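You operate a simulated robot arm through the tools that you are given. There is no shell and no other tool. Be economical: measure what you need, move in short steps, check, and stop when the job is done.

You run a simulated robot arm. Do the job below in one go: nothing can be reset, and whatever is moved stays where it is left.

TASK
Grease the lip of casting two, seat the yellow twist lock in it and lock it.
Fine: use the grease brush and put it back in its pot.
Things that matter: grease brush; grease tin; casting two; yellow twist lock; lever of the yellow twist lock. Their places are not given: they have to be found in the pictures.

Only the result counts: the job must be done as asked and must still hold three seconds after the hand-in. Knocking over, shifting, dropping, spilling or breaking anything else fails it.

THE ROBOT
A 7-joint arm with a two-finger parallel gripper, fixed in place. Base frame: the origin is at the foot of the arm, x ahead of it, y to its left, z up; the work surface is at about z = 0. Readings come in m, degrees, newtons and seconds.
With the tool pointing down near the work surface it reaches from about 0.22 to 0.58 m from the base axis. Its first joint turns from -66.0 to 66.0 degrees. Payload 2.5 kg.
The TCP is the grasp point between the finger pads, 0.023 m short of the fingertips. In the tool frame z runs along the fingers and y along their closing line. The gripper opens to 0.094 m. The fingers are 0.038 m wide and 0.01 m thick; the gripper's body (0.054 by 0.096 m) begins 0.039 m behind the TCP.
Orientation is told as [roll, pitch, yaw] about the base's x, y, z axes, in that order, counted from this pose: with the fingers straight down and closing along the base's y, the tool's x points along the base's -x, its y along +y and its z along -z.

THE INTERFACE
- The arm moves only by the tool step_arm. Its argument "steps" is one flat list of numbers, 6 for each row, row after row: the shift along the tool's x, y, z in m, then the turn, a rotation vector about the tool's x, y, z in degrees. In form: [x, y, z, rx, ry, rz, x, y, z, rx, ry, rz, ...]. A call has 1 to 20 rows; each row is the pose to reach, as a shift and turn from the pose commanded when the call began, along the tool's axes at that moment. "jaw" is the opening in per cent of the stroke, from 0 (shut) to 100 (fully open), set as the call begins (left out, the last holds). A row lasts 0.2 s, in which the tool goes at most 0.05 m and 8.6 degrees; a call with a longer step from one row to the next is refused whole, and so is a gripper value outside its range. Where a pose cannot be reached the arm comes as near as it can. A force on the tool above 40 N (or 10 N above the force at the start of the call, whichever is more), or a blocked arm, ends the call early, and 0.2 s more pass. Each finger travels about 0.108 m/s and halts on what it meets, pressing with about 42 N; the grip force reading is that of the motor and also rises with nothing between the fingers. The clock runs only during rows and for 0.2 s after the last one: add rows that repeat a pose to give the fingers time. The reply holds the time, the measured pose of the TCP, the force on the tool along the base axes, the opening and the grip force, in the units named above and with some noise, and new pictures: "show" is both (left out), scene, wrist or none.
- Cameras (640 x 400 px; columns grow to the right, rows downward): "scene" is fixed at [0.0777, -0.3837, 0.5673]; the picture's right is [0.99, -0.11, 0.00], its down [-0.05, -0.46, -0.89] and it looks along [0.10, 0.88, -0.46] (base axes); focal length 260 px, centre (320, 200). "wrist" rides on the gripper at [-0.039, 0, -0.044] in the tool frame; the picture's right is [0.00, -1.00, 0.00], its down [0.97, 0.00, -0.24] and it looks along [0.24, 0.00, 0.97] (tool axes); focal length 218 px, centre (320, 200).
- pixel_to_xyz(camera, pixels): there is no depth. For up to 12 entries [column, row, z] of the newest picture of that camera ("zoom" is the newest enlarged one), the place [x, y] in the base frame at which the ray of that pixel passes the height z, good to about 0.002 m, but the place of the scene camera against the robot may be out by one fixed shift of up to 0.018 m in any direction. The clock stands still meanwhile.
- inspect(camera, box): a new picture of the part [left, top, right, bottom] of that camera's present view, enlarged. The clock stands still meanwhile.
- hand_in(): hands the job in; it is judged then, once.

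Keep the steps short. Do not move on a guess: measure, check each grasp and each placing, and mend mistakes. In all there are 80 turns and 120 pictures (those below and enlarged ones count). Leave the gripper open and the arm clear of the work at the hand-in unless told otherwise, and finish with a single line.

The tools are called after "Request:" as name(argument=value, ...) on one line, values as JSON. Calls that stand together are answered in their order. step_arm: Moves the arm, as the interface text tells. Its arguments: {"type":"object","properties":{"steps":{"type":"array"},"jaw":{"type":"number"},"show":{"type":"string","enum":["both","scene","wrist","none"]}},"required":["steps"]} The other tools are called the same way: pixel_to_xyz (camera, pixels) gives the place at which the rays of pixels pass given heights; inspect (camera, box) takes an enlarged picture of a part of a camera's view; hand_in () hands the job in.

At the start:

```text
clock: 0.0
eef_pos: [0.2473, 0.1866, 0.4732]
tcp_rot: [-0.1, 0.0, 0.0]
ft_force: [-0.5, 0.2, 0.9]
opening: 0.0939
finger_force: 0.0
```

scene: 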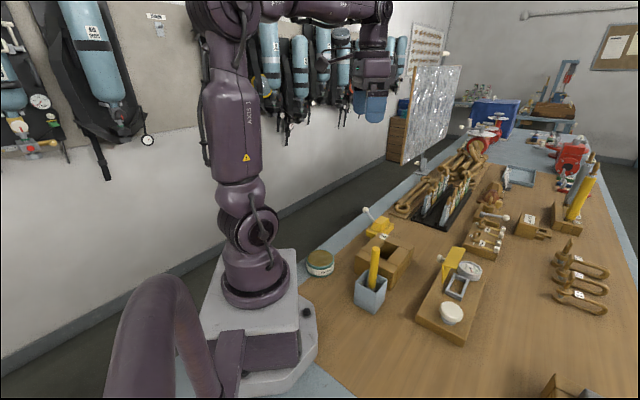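
wrist: 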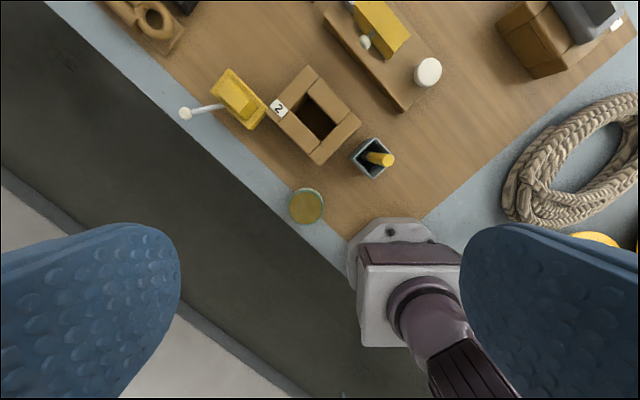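

I see casting two (label "2", wrist about (315,115)), the brush in its pot (375,158), the tin (307,205) and a yellow twist lock (240,97) with its lever. I'll enlarge both views first.

Request:
inspect(camera="scene", box=[290, 190, 530, 340])

Request:
inspect(camera="wrist", box=[160, 40, 440, 240])

```text
2.67 times, centred on (410, 265) of scene
```

zoom: 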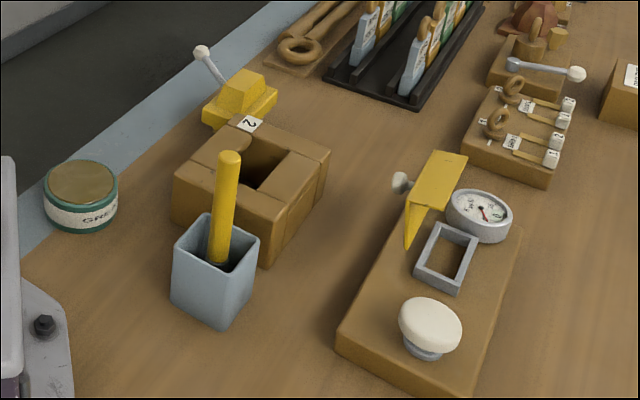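

```text
2.00 times, centred on (300, 140) of wrist
```

zoom: 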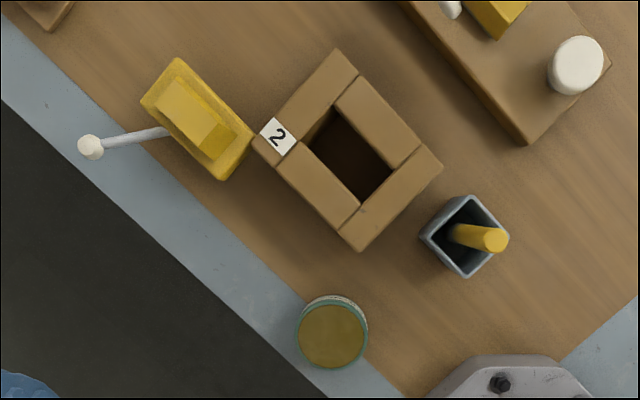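

Next I'll measure the main points from the wrist zoom at assumed heights.

Request:
pixel_to_xyz(camera="zoom", pixels=[[338, 48, 0.05], [442, 168, 0.05], [360, 251, 0.05], [253, 140, 0.05], [332, 336, 0.03], [465, 237, 0.05], [495, 240, 0.1], [90, 147, 0.05], [175, 57, 0.02], [252, 138, 0.02], [222, 180, 0.02], [142, 98, 0.02]])

Request:
pixel_to_xyz(camera="scene", pixels=[[355, 262, 0.05], [414, 248, 0.05], [391, 270, 0.05], [320, 258, 0.03], [376, 249, 0.1], [365, 210, 0.05]])

```text
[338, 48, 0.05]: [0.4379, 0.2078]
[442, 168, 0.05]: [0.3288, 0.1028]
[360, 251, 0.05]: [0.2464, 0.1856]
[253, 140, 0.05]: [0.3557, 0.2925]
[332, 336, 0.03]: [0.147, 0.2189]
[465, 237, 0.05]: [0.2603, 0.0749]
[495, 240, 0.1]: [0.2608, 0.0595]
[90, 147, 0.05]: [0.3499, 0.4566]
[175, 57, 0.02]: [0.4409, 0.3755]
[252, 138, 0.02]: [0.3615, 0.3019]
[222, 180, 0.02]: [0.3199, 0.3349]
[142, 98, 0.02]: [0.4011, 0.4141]
```

```text
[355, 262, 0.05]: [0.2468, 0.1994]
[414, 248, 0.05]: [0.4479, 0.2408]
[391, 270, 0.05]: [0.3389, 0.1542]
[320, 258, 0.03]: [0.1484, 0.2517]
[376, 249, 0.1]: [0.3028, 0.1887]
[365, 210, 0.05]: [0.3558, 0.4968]
```

I need a closer look with some parallax, so I'll shift the hand over the lock and casting and lower it a little.

Request:
step_arm(steps=[-0.03, 0.03, 0.02, 0, 0, 0, -0.06, 0.06, 0.04, 0, 0, 0, -0.08, 0.09, 0.06, 0, 0, 0, -0.08, 0.11, 0.09, 0, 0, 0, -0.08, 0.12, 0.12, 0, 0, 0, -0.08, 0.12, 0.12, 0, 0, 0])

Request:
inspect(camera="scene", box=[330, 190, 430, 252])

```text
clock: 1.4
eef_pos: [0.3268, 0.3067, 0.3535]
tcp_rot: [0.1, 0.0, 0.0]
ft_force: [-1.0, 0.1, 0.0]
opening: 0.0936
finger_force: 0.0
```

scene: 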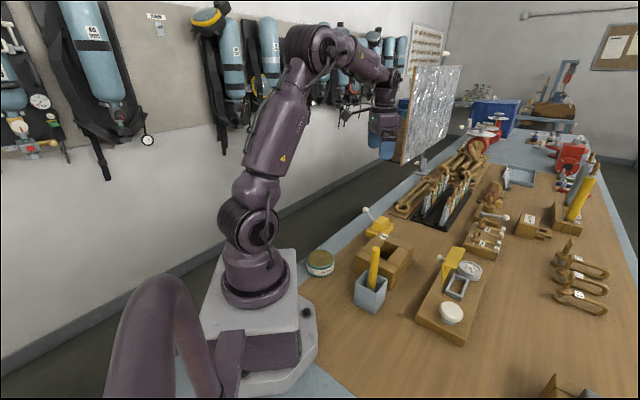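
wrist: 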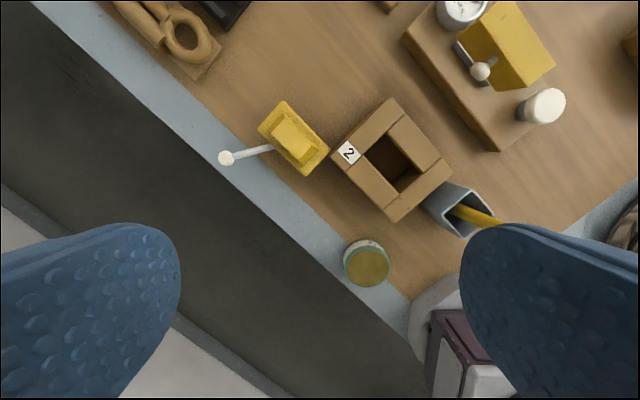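

```text
6.40 times, centred on (380, 221) of scene
```

zoom: 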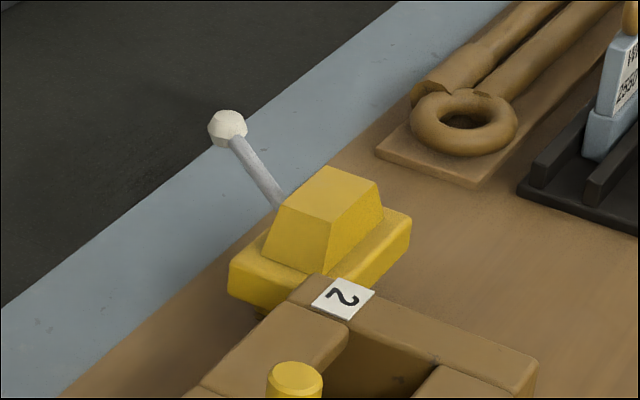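

Now I'll zoom the wrist view on the lock and casting.

Request:
inspect(camera="wrist", box=[210, 80, 370, 180])

Request:
inspect(camera="wrist", box=[320, 90, 520, 290])

```text
4.00 times, centred on (290, 130) of wrist
```

zoom: 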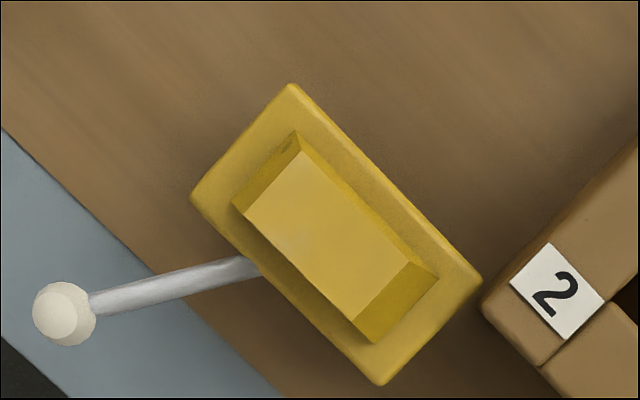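

```text
2.00 times, centred on (420, 190) of wrist
```

zoom: 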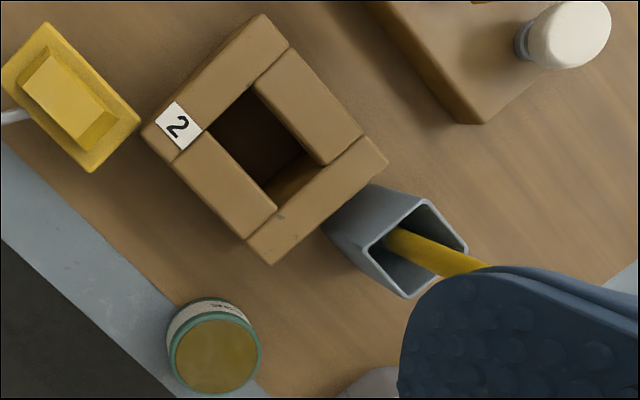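

I'll triangulate heights from this view against the first one.

Request:
pixel_to_xyz(camera="zoom", pixels=[[263, 14, 0.05], [388, 160, 0.05], [270, 265, 0.05], [142, 130, 0.05], [263, 14, 0.08], [388, 160, 0.08], [270, 265, 0.08], [142, 130, 0.08], [217, 353, 0.03], [217, 353, 0.06], [416, 244, 0.06], [416, 244, 0.09]])

Request:
pixel_to_xyz(camera="wrist", pixels=[[282.5, 101, 0.02], [330.5, 150, 0.02], [305, 176, 0.02], [258, 129.5, 0.02], [282.5, 101, 0.05], [330.5, 150, 0.05], [305, 176, 0.05], [258, 129.5, 0.05], [226, 158, 0.05], [226, 158, 0.08]])

```text
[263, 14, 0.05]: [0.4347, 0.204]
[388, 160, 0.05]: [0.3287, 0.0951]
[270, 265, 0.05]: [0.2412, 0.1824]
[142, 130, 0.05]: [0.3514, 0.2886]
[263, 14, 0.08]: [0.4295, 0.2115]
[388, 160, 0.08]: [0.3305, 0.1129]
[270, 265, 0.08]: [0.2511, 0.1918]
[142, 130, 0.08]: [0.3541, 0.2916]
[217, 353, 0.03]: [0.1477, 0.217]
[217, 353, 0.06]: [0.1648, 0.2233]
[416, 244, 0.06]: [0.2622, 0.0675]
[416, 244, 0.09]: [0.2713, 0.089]
```

```text
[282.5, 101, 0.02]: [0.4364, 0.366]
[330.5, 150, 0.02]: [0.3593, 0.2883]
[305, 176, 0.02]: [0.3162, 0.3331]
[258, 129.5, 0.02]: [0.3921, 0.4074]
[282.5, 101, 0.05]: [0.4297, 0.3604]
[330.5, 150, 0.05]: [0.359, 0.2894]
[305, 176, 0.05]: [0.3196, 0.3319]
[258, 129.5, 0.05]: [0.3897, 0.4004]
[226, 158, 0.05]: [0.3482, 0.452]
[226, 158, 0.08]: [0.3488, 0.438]
```

Triangulated so far:
- Casting top is at about z 0.065–0.07, centred near (0.340, 0.197), with its long axis at 45°.
- Lock flange top is at about z 0.07, centred near (0.373, 0.343).
- Pot rim is at about (0.267, 0.08, 0.08).

Next I'll move over the pot to measure the brush.

Request:
step_arm(steps=[0.01, -0.04, 0.01, 0, 0, 0, 0.02, -0.08, 0.02, 0, 0, 0, 0.03, -0.12, 0.03, 0, 0, 0, 0.04, -0.16, 0.04, 0, 0, 0, 0.05, -0.2, 0.05, 0, 0, 0, 0.057, -0.227, 0.05, 0, 0, 0, 0.057, -0.227, 0.05, 0, 0, 0], show="wrist")

Request:
inspect(camera="wrist", box=[200, 80, 440, 230])

Request:
inspect(camera="scene", box=[340, 230, 420, 320])

```text
clock: 3.0
eef_pos: [0.2703, 0.0788, 0.3026]
tcp_rot: [0.0, 0.0, 0.0]
ft_force: [-0.3, 0.3, -0.7]
opening: 0.0938
finger_force: 0.0
```

wrist: 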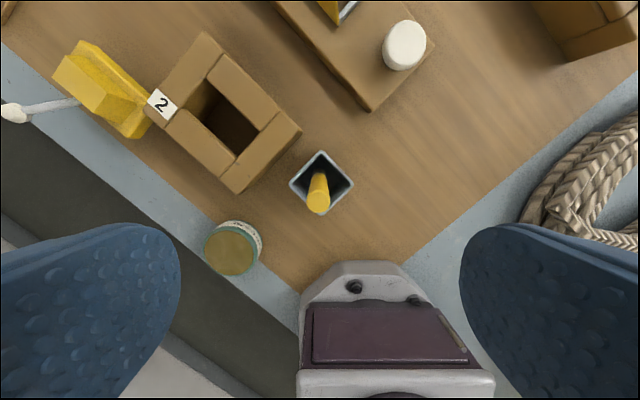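

```text
2.67 times, centred on (320, 155) of wrist
```

zoom: 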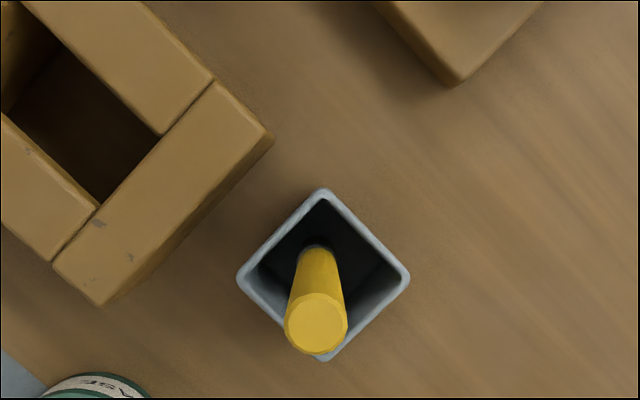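

```text
4.44 times, centred on (380, 275) of scene
```

zoom: 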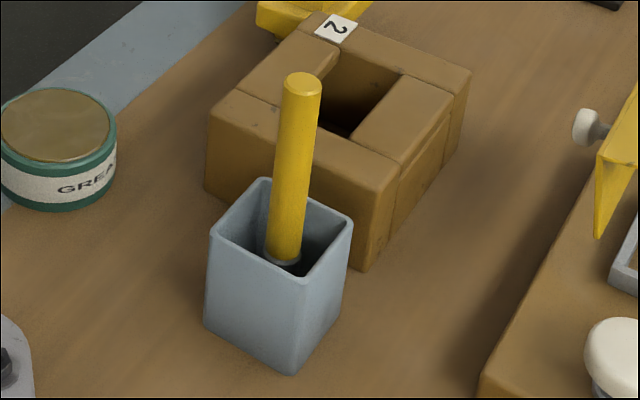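

Request:
pixel_to_xyz(camera="wrist", pixels=[[318.5, 201.9, 0.1], [318.5, 201.9, 0.16], [319.3, 173, 0.05], [321, 182.3, 0.08], [233, 250, 0.03], [233, 250, 0.06], [321, 182.3, 0.06], [291, 184, 0.08], [352, 184, 0.08], [320, 151, 0.08], [320, 214, 0.08]])

```text
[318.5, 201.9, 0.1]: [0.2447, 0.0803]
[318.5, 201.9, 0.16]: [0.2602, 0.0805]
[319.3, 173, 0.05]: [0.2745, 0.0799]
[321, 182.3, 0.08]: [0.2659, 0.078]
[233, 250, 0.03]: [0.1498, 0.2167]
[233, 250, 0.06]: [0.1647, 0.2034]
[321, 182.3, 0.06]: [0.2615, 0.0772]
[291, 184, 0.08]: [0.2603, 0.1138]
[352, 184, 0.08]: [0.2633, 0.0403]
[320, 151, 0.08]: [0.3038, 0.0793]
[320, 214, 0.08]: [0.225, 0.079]
```

The handle top is at about (0.263, 0.0805, 0.168) with a lean of about 5° in x. The pot rim is at about 0.08. I'll go down around the handle to TCP z 0.14 without closing yet.

Request:
step_arm(steps=[0.0046, 0.0016, 0.04, 0, 0, 0, 0.0046, 0.0016, 0.08, 0, 0, 0, 0.0046, 0.0016, 0.12, 0, 0, 0, 0.0046, 0.0016, 0.145, 0, 0, 0, 0.0046, 0.0016, 0.1626, 0, 0, 0, 0.0046, 0.0016, 0.1626, 0, 0, 0])

Request:
inspect(camera="scene", box=[330, 180, 430, 320])

```text
clock: 4.4
eef_pos: [0.2658, 0.0806, 0.1391]
tcp_rot: [0.0, 0.0, -0.1]
ft_force: [0.5, -0.2, -0.8]
opening: 0.0941
finger_force: 0.1
```

scene: 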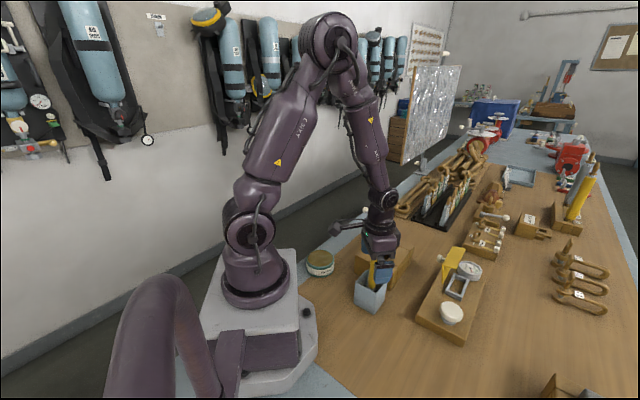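
wrist: 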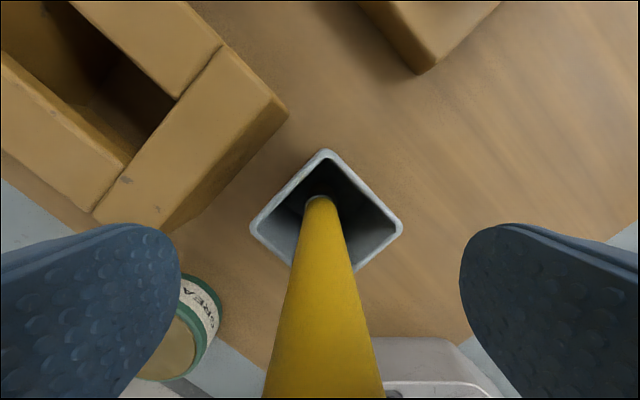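

```text
2.86 times, centred on (380, 250) of scene
```

zoom: 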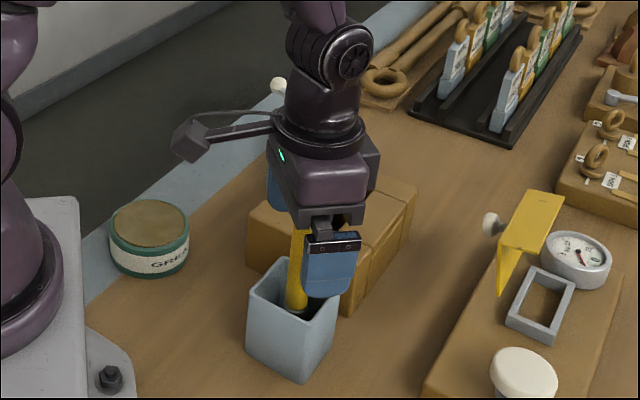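

The handle is between the pads. I'll close the jaw and hold the pose.

Request:
step_arm(steps=[0, 0, 0, 0, 0, 0, 0, 0, 0, 0, 0, 0, 0, 0, 0, 0, 0, 0, 0, 0, 0, 0, 0, 0], jaw=0, show="wrist")

```text
clock: 5.4
eef_pos: [0.2661, 0.0809, 0.1399]
tcp_rot: [0.0, -0.1, 0.1]
ft_force: [1.4, 1.1, 0.6]
opening: 0.0182
finger_force: 41.9
```

wrist: 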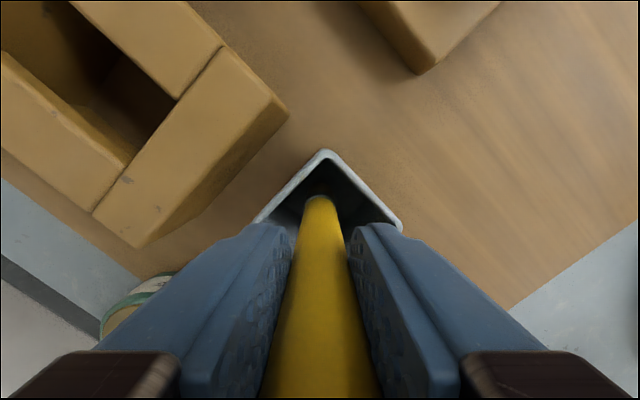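

Gripped at 18 mm opening. I'll lift straight up.

Request:
step_arm(steps=[0, 0, -0.02, 0, 0, 0, 0, 0, -0.05, 0, 0, 0, 0, 0, -0.08, 0, 0, 0, 0, 0, -0.11, 0, 0, 0, 0, 0, -0.14, 0, 0, 0, 0, 0, -0.14, 0, 0, 0])

Request:
inspect(camera="scene", box=[320, 160, 440, 320])

```text
clock: 6.8
eef_pos: [0.2642, 0.0811, 0.2808]
tcp_rot: [0.0, 0.0, 0.0]
ft_force: [-0.1, -0.2, -1.3]
opening: 0.0189
finger_force: 42.3
```

scene: 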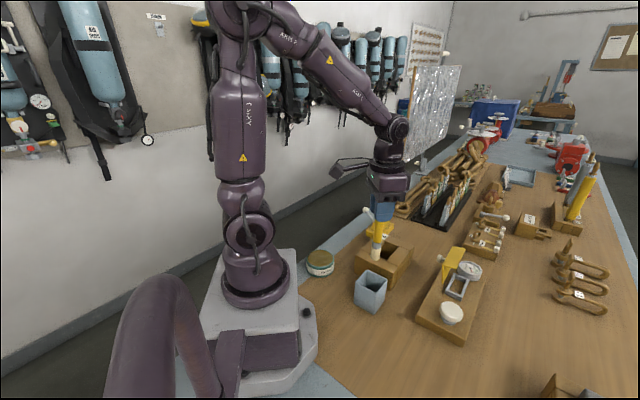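
wrist: 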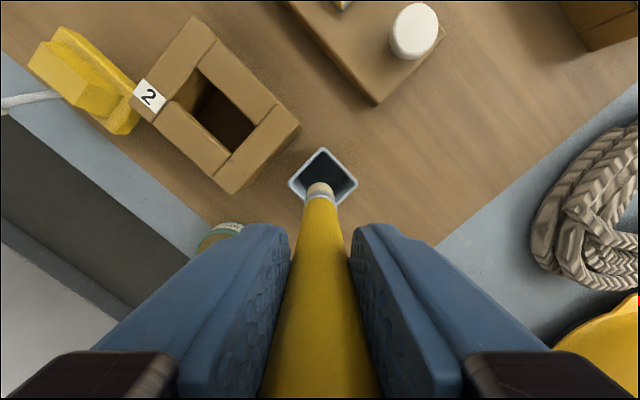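

```text
2.50 times, centred on (380, 240) of scene
```

zoom: 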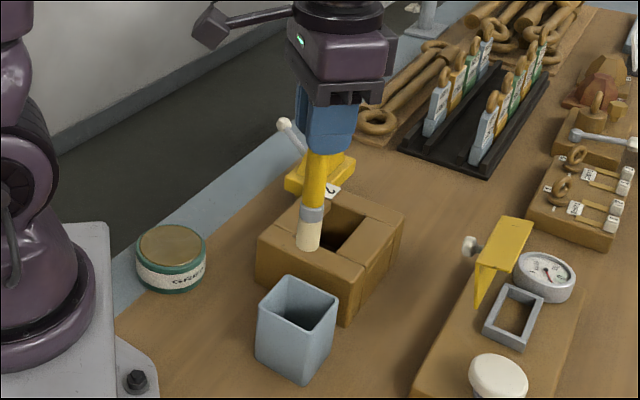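

The brush is up with its bristles visible. I'll cross-check the tip position using the scene camera, with the pot rim as a reference for its shift.

Request:
pixel_to_xyz(camera="scene", pixels=[[371, 281, 0.08], [375.2, 258.8, 0.12], [375.2, 258.8, 0.14], [375.2, 258.8, 0.16], [320, 257, 0.04], [320, 257, 0.06]])

Request:
pixel_to_xyz(camera="wrist", pixels=[[318, 187, 0.13], [318, 187, 0.15], [323, 178, 0.08]])

Request:
inspect(camera="wrist", box=[270, 140, 370, 240])

```text
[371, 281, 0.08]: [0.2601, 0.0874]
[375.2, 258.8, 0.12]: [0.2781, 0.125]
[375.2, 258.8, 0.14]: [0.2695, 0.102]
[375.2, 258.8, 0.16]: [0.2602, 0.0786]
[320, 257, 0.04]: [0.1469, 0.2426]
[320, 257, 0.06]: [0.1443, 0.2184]
```

```text
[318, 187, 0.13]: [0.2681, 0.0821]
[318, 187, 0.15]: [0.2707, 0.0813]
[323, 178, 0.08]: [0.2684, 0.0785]
```

```text
4.00 times, centred on (320, 190) of wrist
```

zoom: 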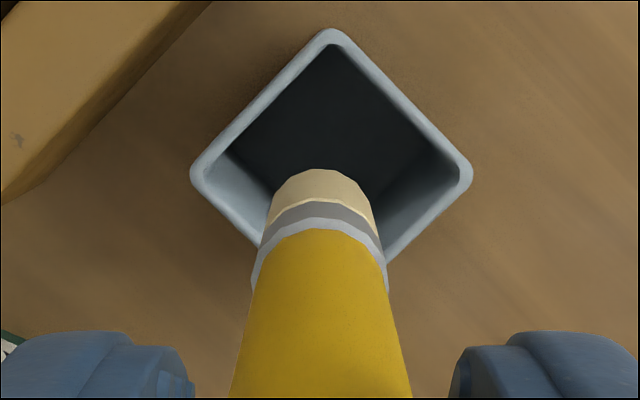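

The tip is about 0.132 m below the TCP and offset about +0.006 in x. The tin is at about (0.147, 0.217) with its top near z 0.03. I'll move over the tin at height, then come partly down.

Request:
step_arm(steps=[0.025, 0.028, 0, 0, 0, 0, 0.05, 0.056, 0, 0, 0, 0, 0.075, 0.084, 0, 0, 0, 0, 0.1, 0.112, 0, 0, 0, 0, 0.123, 0.136, 0, 0, 0, 0, 0.123, 0.136, 0.03, 0, 0, 0, 0.123, 0.136, 0.06, 0, 0, 0, 0.123, 0.136, 0.06, 0, 0, 0])

Request:
inspect(camera="scene", box=[280, 200, 380, 290])

```text
clock: 8.6
eef_pos: [0.143, 0.217, 0.2215]
tcp_rot: [0.1, 0.0, -0.1]
ft_force: [-0.2, 0.0, -0.9]
opening: 0.0188
finger_force: 42.6
```

scene: 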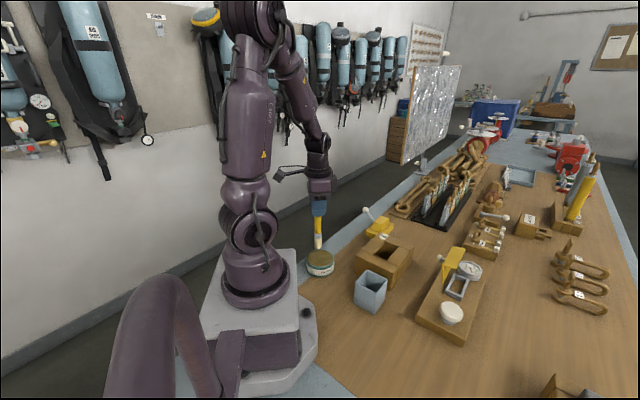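
wrist: 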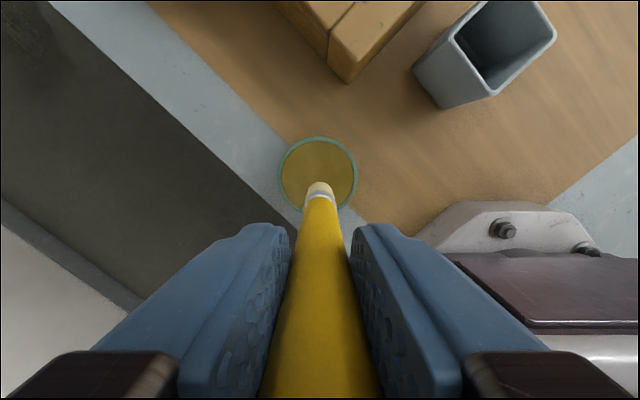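

```text
4.44 times, centred on (330, 245) of scene
```

zoom: 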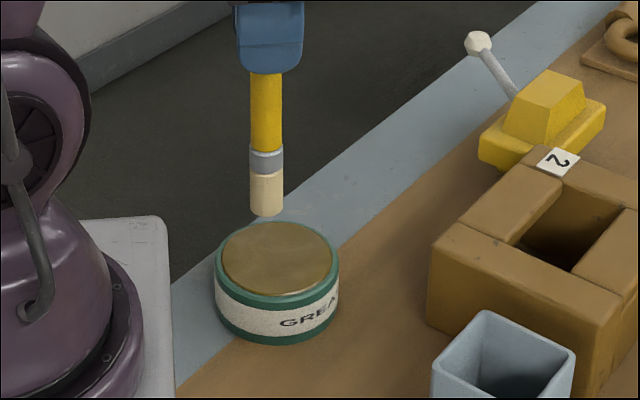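

Request:
pixel_to_xyz(camera="wrist", pixels=[[318, 174, 0.03], [318, 174, 0.04], [318, 174, 0.05], [320, 187, 0.09], [281, 174, 0.04], [355, 174, 0.04], [318, 137, 0.04], [318, 211, 0.04]])

```text
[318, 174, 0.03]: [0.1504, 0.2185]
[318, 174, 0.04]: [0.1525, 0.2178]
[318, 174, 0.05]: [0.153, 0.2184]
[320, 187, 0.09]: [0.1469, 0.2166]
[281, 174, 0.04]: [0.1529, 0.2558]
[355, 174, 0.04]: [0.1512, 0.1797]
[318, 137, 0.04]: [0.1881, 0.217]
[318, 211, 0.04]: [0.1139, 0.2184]
```

The tin centre is about (0.151, 0.218) with radius 0.037, so the tip is well inside it. I'll lower slowly toward the grease surface.

Request:
step_arm(steps=[-0.002, 0, 0.02, 0, 0, 0, -0.002, 0, 0.035, 0, 0, 0, -0.002, 0, 0.045, 0, 0, 0, -0.002, 0, 0.052, 0, 0, 0, -0.002, 0, 0.052, 0, 0, 0])

Request:
inspect(camera="scene", box=[280, 200, 380, 290])

```text
clock: 9.7
eef_pos: [0.1461, 0.2185, 0.1703]
tcp_rot: [0.0, -0.3, 0.1]
ft_force: [-0.9, -3.5, 12.1]
opening: 0.0188
finger_force: 42.5
stopped in row 5: the force on the tool passed its limit (the readings are from after the stop); the commanded pose is now the measured one
```

scene: 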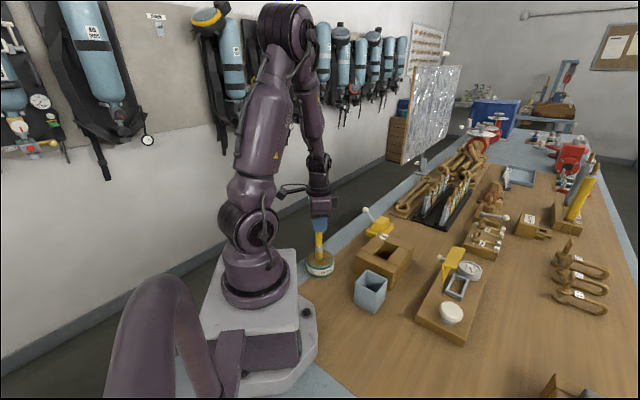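
wrist: 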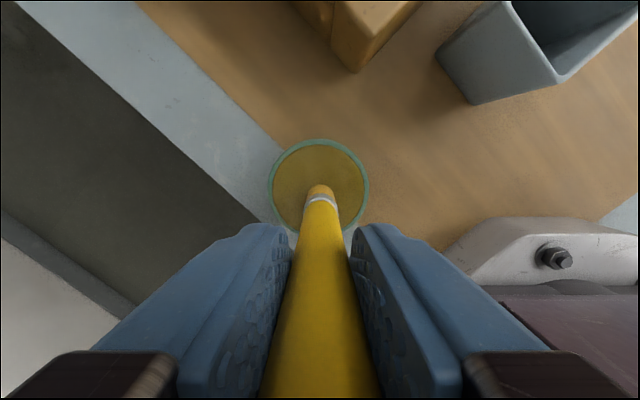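

```text
4.44 times, centred on (330, 245) of scene
```

zoom: 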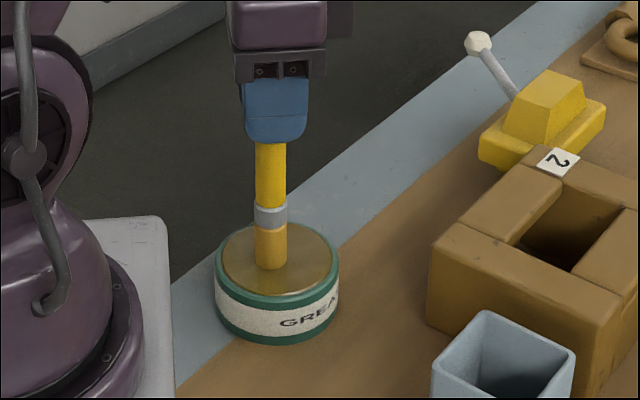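

The bristles turned orange, so they're loaded, and contact was at TCP z 0.170. I'll lift and move toward the casting to measure the lip.

Request:
step_arm(steps=[0, 0, -0.03, 0, 0, 0, 0, 0, -0.07, 0, 0, 0, 0, 0, -0.11, 0, 0, 0, -0.04, -0.01, -0.11, 0, 0, 0, -0.08, -0.02, -0.11, 0, 0, 0, -0.124, -0.03, -0.11, 0, 0, 0, -0.124, -0.03, -0.11, 0, 0, 0])

Request:
inspect(camera="wrist", box=[220, 60, 420, 240])

```text
clock: 11.3
eef_pos: [0.2689, 0.1867, 0.2798]
tcp_rot: [0.2, -0.1, -0.1]
ft_force: [0.1, 0.2, -0.5]
opening: 0.0186
finger_force: 42.2
```

scene: 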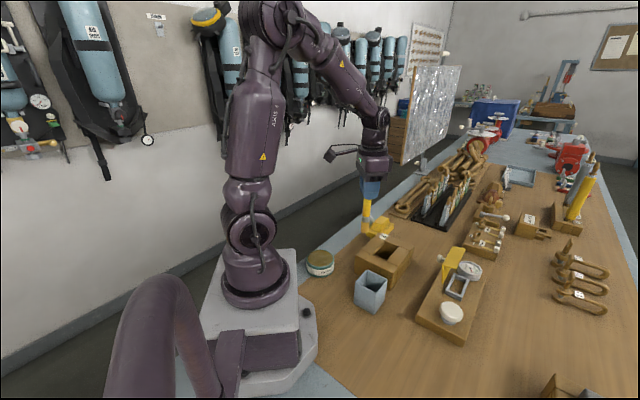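
wrist: 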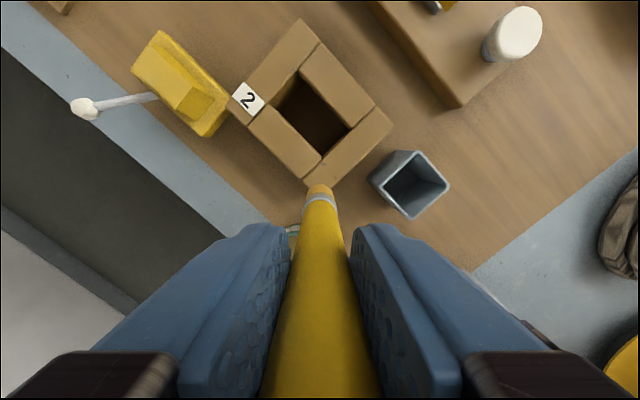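

```text
2.22 times, centred on (320, 150) of wrist
```

zoom: 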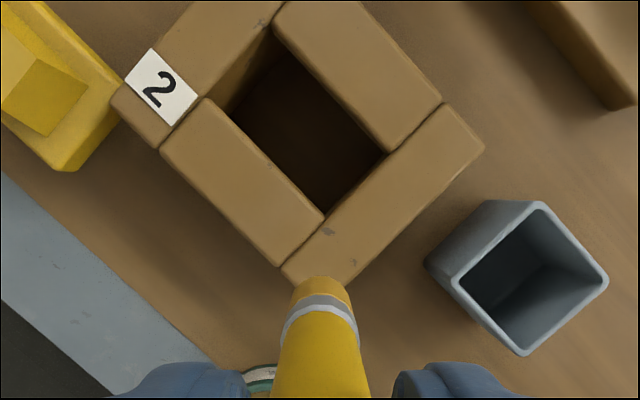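

I'll measure the opening and outer corners at the casting top, about z 0.067.

Request:
pixel_to_xyz(camera="zoom", pixels=[[272, 25, 0.067], [207, 97, 0.067], [325, 216, 0.067], [387, 153, 0.067], [112, 98, 0.067], [485, 150, 0.067], [284, 268, 0.067], [272, 25, 0.06], [387, 153, 0.06], [485, 150, 0.06], [536, 278, 0.08]])

Request:
pixel_to_xyz(camera="wrist", pixels=[[298, 18, 0.067], [393, 122, 0.067], [228, 106, 0.067]])

```text
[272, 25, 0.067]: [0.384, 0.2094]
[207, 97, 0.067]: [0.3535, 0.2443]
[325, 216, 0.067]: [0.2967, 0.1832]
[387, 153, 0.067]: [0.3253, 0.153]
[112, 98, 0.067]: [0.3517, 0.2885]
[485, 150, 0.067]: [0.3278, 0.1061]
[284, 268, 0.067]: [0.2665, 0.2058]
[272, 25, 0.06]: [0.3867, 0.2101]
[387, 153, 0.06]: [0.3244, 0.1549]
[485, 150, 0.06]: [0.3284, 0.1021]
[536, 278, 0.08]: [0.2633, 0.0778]
```

```text
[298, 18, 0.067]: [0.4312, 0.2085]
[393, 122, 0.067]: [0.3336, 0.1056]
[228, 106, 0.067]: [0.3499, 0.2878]
```

The opening is 0.081 × 0.044 m, centred at (0.340, 0.1975), at 45°. I'll lower the tip over the near lip corner at about (0.287, 0.184), then feel for contact.

Request:
step_arm(steps=[-0.0131, -0.0026, 0.035, 0, 0, 0, -0.0131, -0.0026, 0.06, 0, 0, 0, -0.0131, -0.0026, 0.07, 0, 0, 0, -0.0131, -0.0026, 0.074, 0, 0, 0, -0.0131, -0.0026, 0.074, 0, 0, 0], show="wrist")

Request:
inspect(camera="scene", box=[330, 200, 430, 290])

```text
clock: 12.5
eef_pos: [0.2829, 0.185, 0.2057]
tcp_rot: [0.1, -0.2, 0.0]
ft_force: [0.6, -0.3, -1.7]
opening: 0.0188
finger_force: 41.8
```

wrist: 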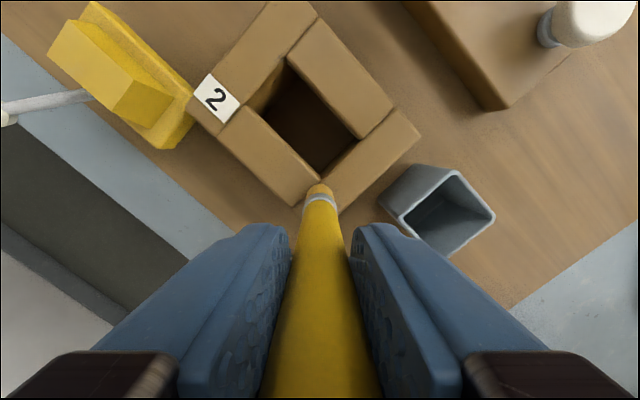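

```text
4.44 times, centred on (380, 245) of scene
```

zoom: 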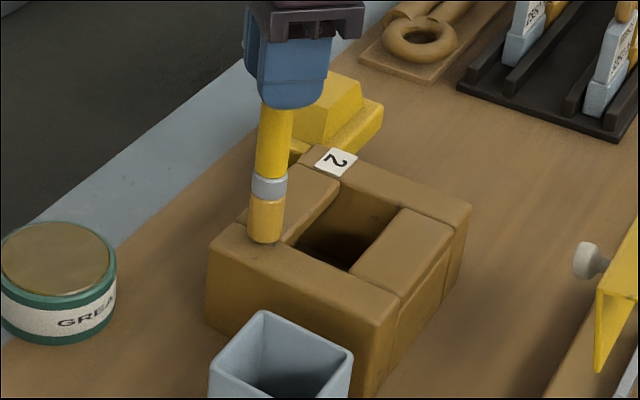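

The tip is just above the corner with no contact force yet. I'll step down slowly to feel the surface.

Request:
step_arm(steps=[0, 0, 0.002, 0, 0, 0, 0, 0, 0.004, 0, 0, 0, 0, 0, 0.006, 0, 0, 0, 0, 0, 0.006, 0, 0, 0], show="none")

Request:
inspect(camera="scene", box=[350, 220, 400, 260])

```text
clock: 13.5
eef_pos: [0.2829, 0.1857, 0.2003]
tcp_rot: [0.2, -0.2, 0.0]
ft_force: [-0.1, 0.1, -0.6]
opening: 0.0187
finger_force: 41.7
```

```text
10.00 times, centred on (375, 240) of scene
```

zoom: 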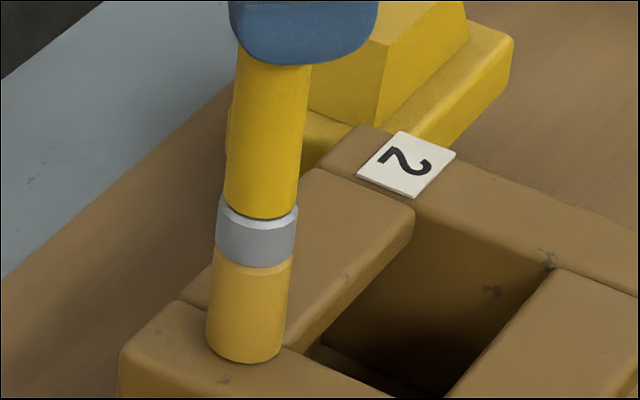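

No contact yet, so I'll go on slowly.

Request:
step_arm(steps=[0, 0, 0.0015, 0, 0, 0, 0, 0, 0.003, 0, 0, 0, 0, 0, 0.0045, 0, 0, 0, 0, 0, 0.006, 0, 0, 0, 0, 0, 0.006, 0, 0, 0], show="none")

Request:
inspect(camera="scene", box=[350, 220, 400, 260])

```text
clock: 14.1
eef_pos: [0.2834, 0.1848, 0.2006]
tcp_rot: [0.2, -0.3, -0.1]
ft_force: [-1.7, -1.6, 5.8]
opening: 0.0185
finger_force: 41.4
stopped in row 3: the force on the tool passed its limit (the readings are from after the stop); the commanded pose is now the measured one
```

```text
10.00 times, centred on (375, 240) of scene
```

zoom: 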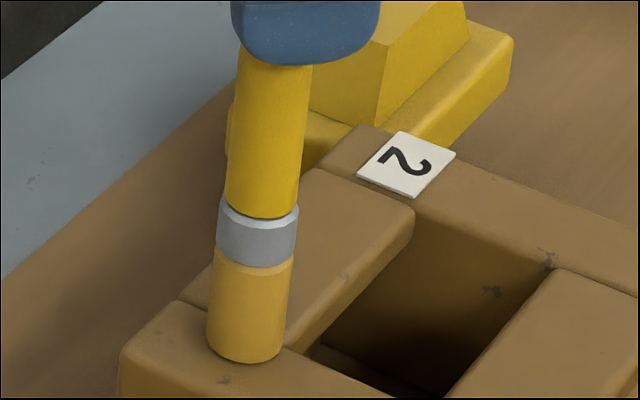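

Contact is at TCP z ≈0.200. I'll check the tip's place relative to the opening corner from the wrist view.

Request:
inspect(camera="wrist", box=[280, 140, 360, 220])

```text
5.00 times, centred on (320, 180) of wrist
```

zoom: 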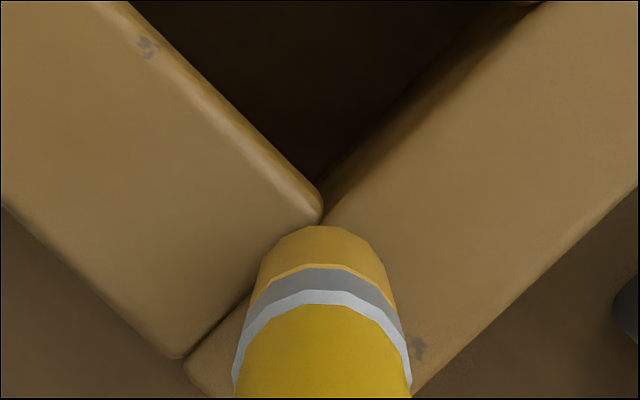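

The tip sits about 10 mm out from the opening corner, right on the lip. I'll trace the lip rectangle with light pressure, starting with the first two sides.

Request:
step_arm(steps=[-0.0113, 0.0113, 0.001, 0, 0, 0, -0.0227, 0.0227, 0.001, 0, 0, 0, -0.034, 0.034, 0.001, 0, 0, 0, -0.0453, 0.0453, 0.001, 0, 0, 0, -0.0567, 0.0567, 0.001, 0, 0, 0, -0.068, 0.068, 0.001, 0, 0, 0, -0.068, 0.068, 0.001, 0, 0, 0])

Request:
inspect(camera="scene", box=[340, 210, 420, 270])

```text
clock: 15.4
eef_pos: [0.3455, 0.2454, 0.2015]
tcp_rot: [-0.4, 0.0, -0.2]
ft_force: [1.4, -1.0, 4.0]
opening: 0.0189
finger_force: 42.3
stopped in row 6: the force on the tool passed its limit (the readings are from after the stop); the commanded pose is now the measured one
```

scene: 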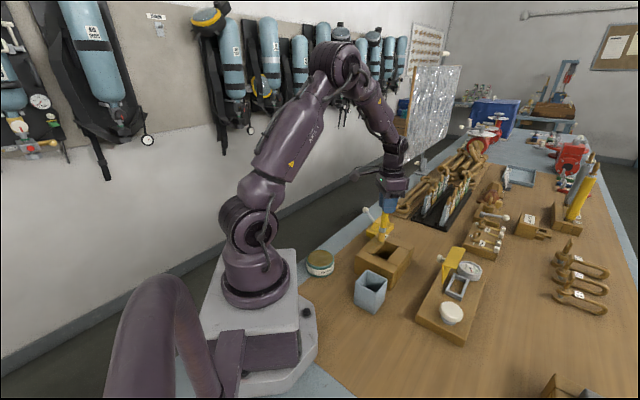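
wrist: 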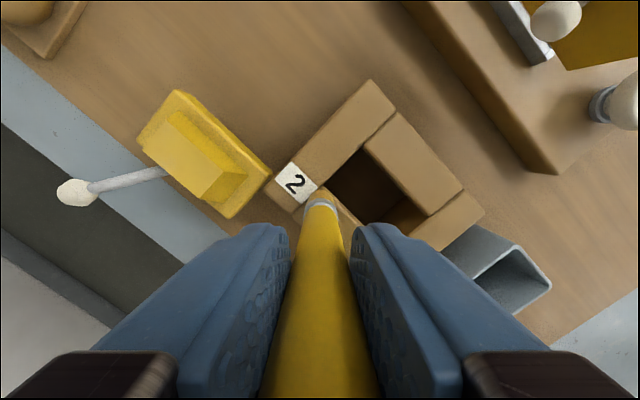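

```text
6.67 times, centred on (380, 240) of scene
```

zoom: 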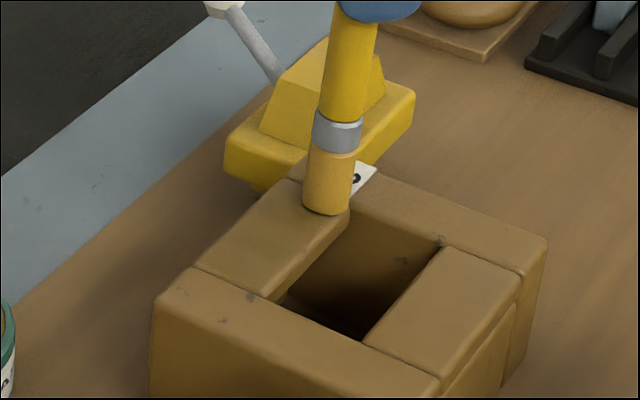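

The brush is along the first side and near the label. I'll go on with slightly less pressure, round the corner and across the label-end wall.

Request:
step_arm(steps=[-0.004, 0.004, -0.0005, 0, 0, 0, -0.0144, -0.0064, -0.0005, 0, 0, 0, -0.0248, -0.0168, 0, 0, 0, 0, -0.0352, -0.0272, 0, 0, 0, 0, -0.0456, -0.0376, 0, 0, 0, 0, -0.0456, -0.0376, 0, 0, 0, 0], show="wrist")

Request:
inspect(camera="scene", box=[340, 210, 420, 270])

```text
clock: 16.9
eef_pos: [0.3898, 0.2088, 0.2005]
tcp_rot: [-0.1, 0.0, -0.2]
ft_force: [-4.1, 4.0, 19.8]
opening: 0.019
finger_force: 42.0
```

wrist: 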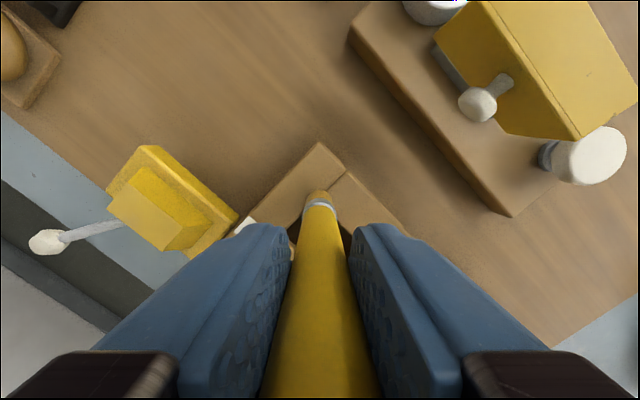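

```text
6.67 times, centred on (380, 240) of scene
```

zoom: 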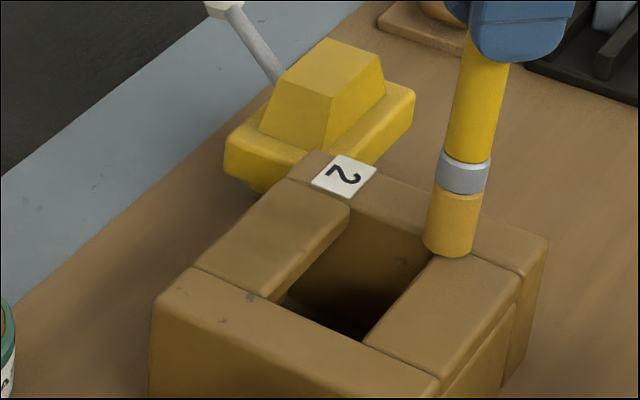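

The press reads 20 N, which is more than I want. I'll ease up 1.5 mm and trace the third and fourth sides.

Request:
step_arm(steps=[0, 0, -0.0015, 0, 0, 0, 0.0113, -0.0113, -0.0015, 0, 0, 0, 0.0226, -0.0226, -0.0015, 0, 0, 0, 0.034, -0.034, -0.0015, 0, 0, 0, 0.0453, -0.0453, -0.0015, 0, 0, 0, 0.0566, -0.0566, -0.0015, 0, 0, 0, 0.0679, -0.0679, -0.0015, 0, 0, 0, 0.0783, -0.0575, -0.0015, 0, 0, 0, 0.0887, -0.0471, -0.0015, 0, 0, 0, 0.0991, -0.0367, -0.0015, 0, 0, 0, 0.1095, -0.0263, -0.0015, 0, 0, 0, 0.1095, -0.0263, -0.0015, 0, 0, 0], show="wrist")

Request:
inspect(camera="scene", box=[340, 210, 420, 270])

```text
clock: 19.4
eef_pos: [0.2815, 0.1816, 0.2036]
tcp_rot: [-0.4, 0.1, -0.2]
ft_force: [-0.8, 0.2, -0.3]
opening: 0.0186
finger_force: 42.4
```

wrist: 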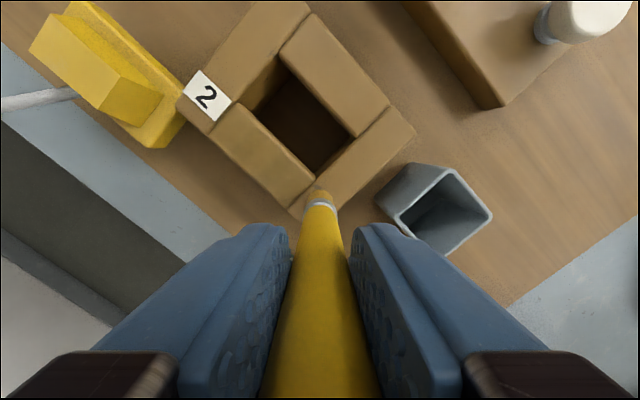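

```text
6.67 times, centred on (380, 240) of scene
```

zoom: 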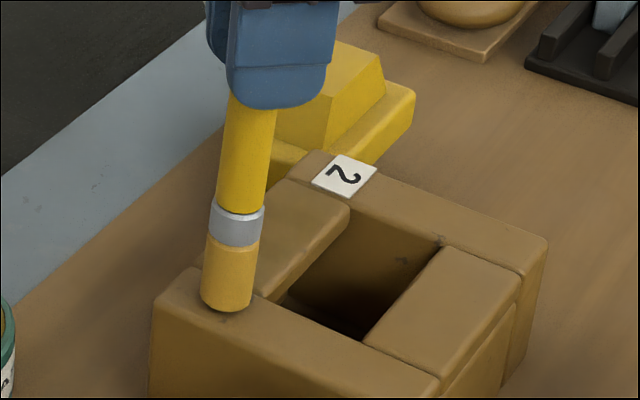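

It ended at z 0.2036 with no contact, so the last sides may have been missed. I'll press down and retrace those two sides in reverse.

Request:
step_arm(steps=[-0.001, 0.003, 0.002, 0, 0, 0, -0.001, 0.003, 0.0035, 0, 0, 0, -0.0114, -0.0074, 0.0035, 0, 0, 0, -0.0218, -0.0178, 0.0035, 0, 0, 0, -0.0322, -0.0282, 0.0035, 0, 0, 0, -0.0426, -0.0386, 0.0035, 0, 0, 0, -0.0426, -0.0386, 0.0035, 0, 0, 0], show="none")

Request:
inspect(camera="scene", box=[340, 210, 420, 270])

```text
clock: 21.1
eef_pos: [0.3248, 0.1435, 0.201]
tcp_rot: [-0.4, 0.1, -0.1]
ft_force: [-1.4, 1.1, 5.1]
opening: 0.019
finger_force: 42.0
stopped in row 7: the force on the tool passed its limit (the readings are from after the stop); the commanded pose is now the measured one
```

```text
6.67 times, centred on (380, 240) of scene
```

zoom: 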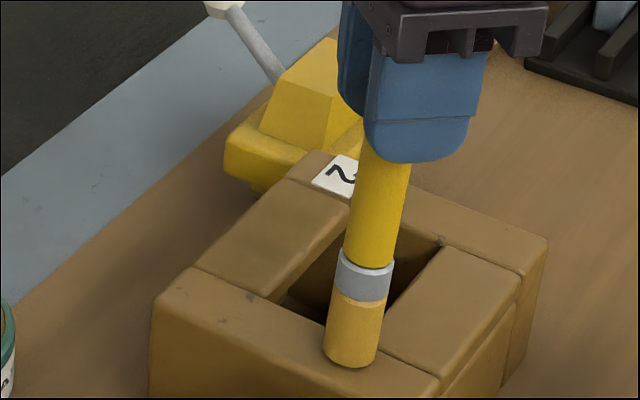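

That side is done in contact, with 5 N at the end. Now the third side with light pressure.

Request:
step_arm(steps=[-0.011, 0.0113, 0.0008, 0, 0, 0, -0.022, 0.0225, 0.0008, 0, 0, 0, -0.033, 0.0338, 0.0008, 0, 0, 0, -0.044, 0.045, 0.0008, 0, 0, 0, -0.055, 0.0563, 0.0008, 0, 0, 0, -0.065, 0.0675, 0.0008, 0, 0, 0, -0.065, 0.0675, 0.0008, 0, 0, 0], show="none")

Request:
inspect(camera="scene", box=[340, 210, 420, 270])

```text
clock: 22.4
eef_pos: [0.3847, 0.2051, 0.201]
tcp_rot: [-0.7, 0.2, -0.2]
ft_force: [-1.1, -0.9, 4.6]
opening: 0.0186
finger_force: 42.2
stopped in row 6: the force on the tool passed its limit (the readings are from after the stop); the commanded pose is now the measured one
```

```text
6.67 times, centred on (380, 240) of scene
```

zoom: 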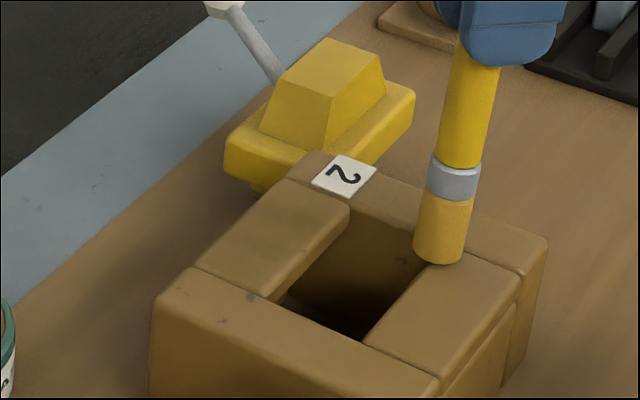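

All four sides have been traced. I'll lift, take out the small tilt and look at the lip.

Request:
step_arm(steps=[0, 0, -0.03, -0.7, 0, 0, 0, 0, -0.08, -0.7, 0, 0, 0.04, -0.02, -0.08, -0.7, 0, 0, 0.08, -0.06, -0.08, -0.7, 0, 0, 0.12, -0.1, -0.08, -0.7, 0, 0, 0.12, -0.125, -0.08, -0.7, 0, 0, 0.12, -0.125, -0.08, -0.7, 0, 0], show="wrist")

Request:
inspect(camera="scene", box=[350, 220, 420, 280])

Request:
inspect(camera="wrist", box=[100, 0, 360, 200])

```text
refused: row 4 steps farther than a row can; nothing moved
```

```text
6.67 times, centred on (385, 250) of scene
```

zoom: 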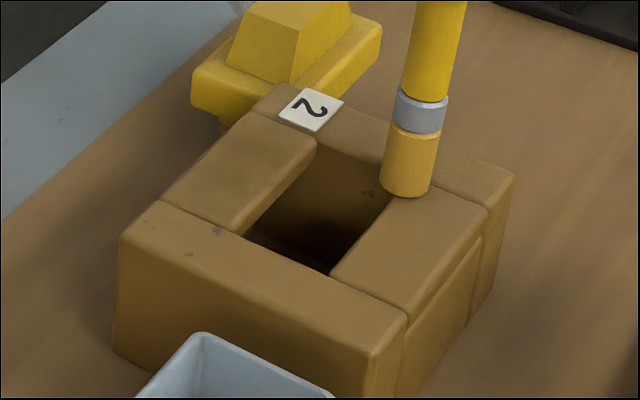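

```text
2.00 times, centred on (230, 100) of wrist
```

zoom: 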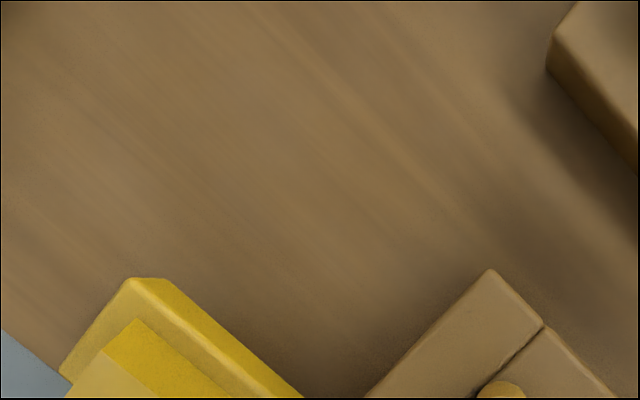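

One row was too long, so I'll repeat the move with shorter rows.

Request:
step_arm(steps=[0, 0, -0.03, -0.7, 0, 0, 0, 0, -0.07, -0.7, 0, 0, 0.03, -0.03, -0.08, -0.7, 0, 0, 0.06, -0.06, -0.08, -0.7, 0, 0, 0.09, -0.09, -0.08, -0.7, 0, 0, 0.12, -0.12, -0.08, -0.7, 0, 0, 0.12, -0.125, -0.08, -0.7, 0, 0], show="wrist")

Request:
inspect(camera="scene", box=[350, 220, 420, 280])

Request:
inspect(camera="wrist", box=[100, 0, 360, 200])

```text
clock: 24.1
eef_pos: [0.2639, 0.0818, 0.2823]
tcp_rot: [0.2, 0.1, -0.1]
ft_force: [-0.2, 0.8, -1.0]
opening: 0.0187
finger_force: 41.7
```

wrist: 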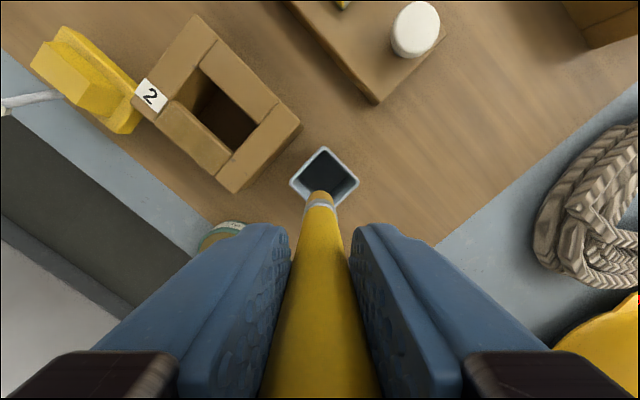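

```text
6.67 times, centred on (385, 250) of scene
```

zoom: 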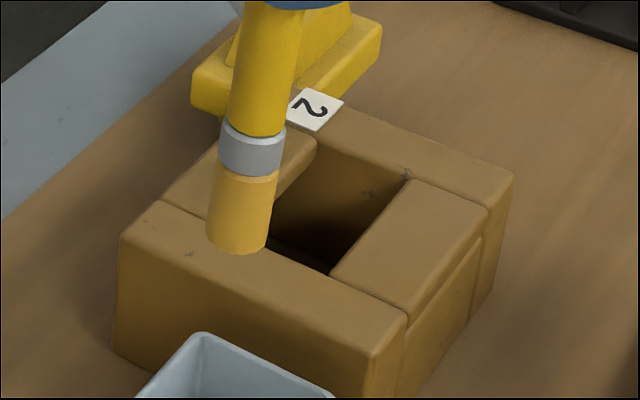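

```text
2.00 times, centred on (230, 100) of wrist
```

zoom: 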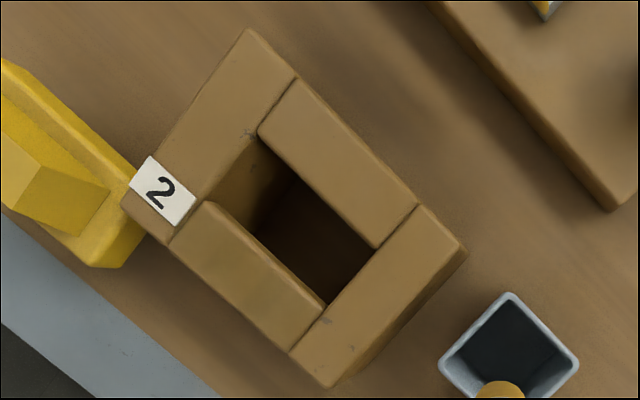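

I'll look closer at the lip for the grease film.

Request:
inspect(camera="wrist", box=[130, 10, 310, 200])

Request:
inspect(camera="wrist", box=[170, 90, 270, 180])

```text
2.11 times, centred on (220, 105) of wrist
```

zoom: 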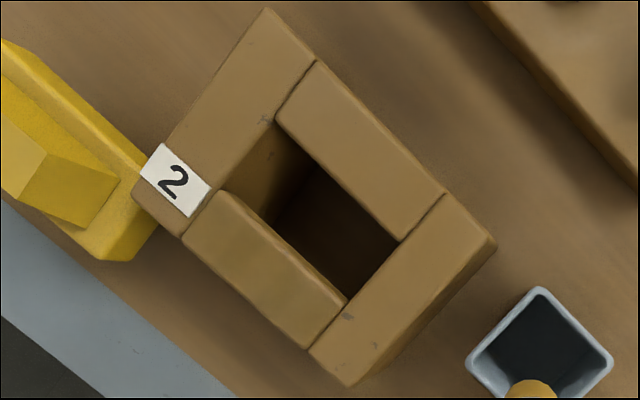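

```text
4.44 times, centred on (220, 135) of wrist
```

zoom: 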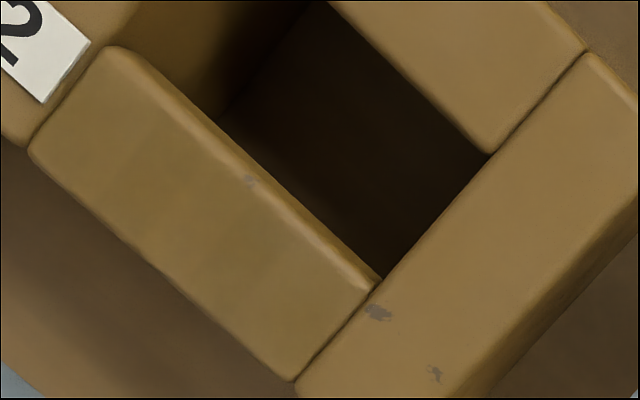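

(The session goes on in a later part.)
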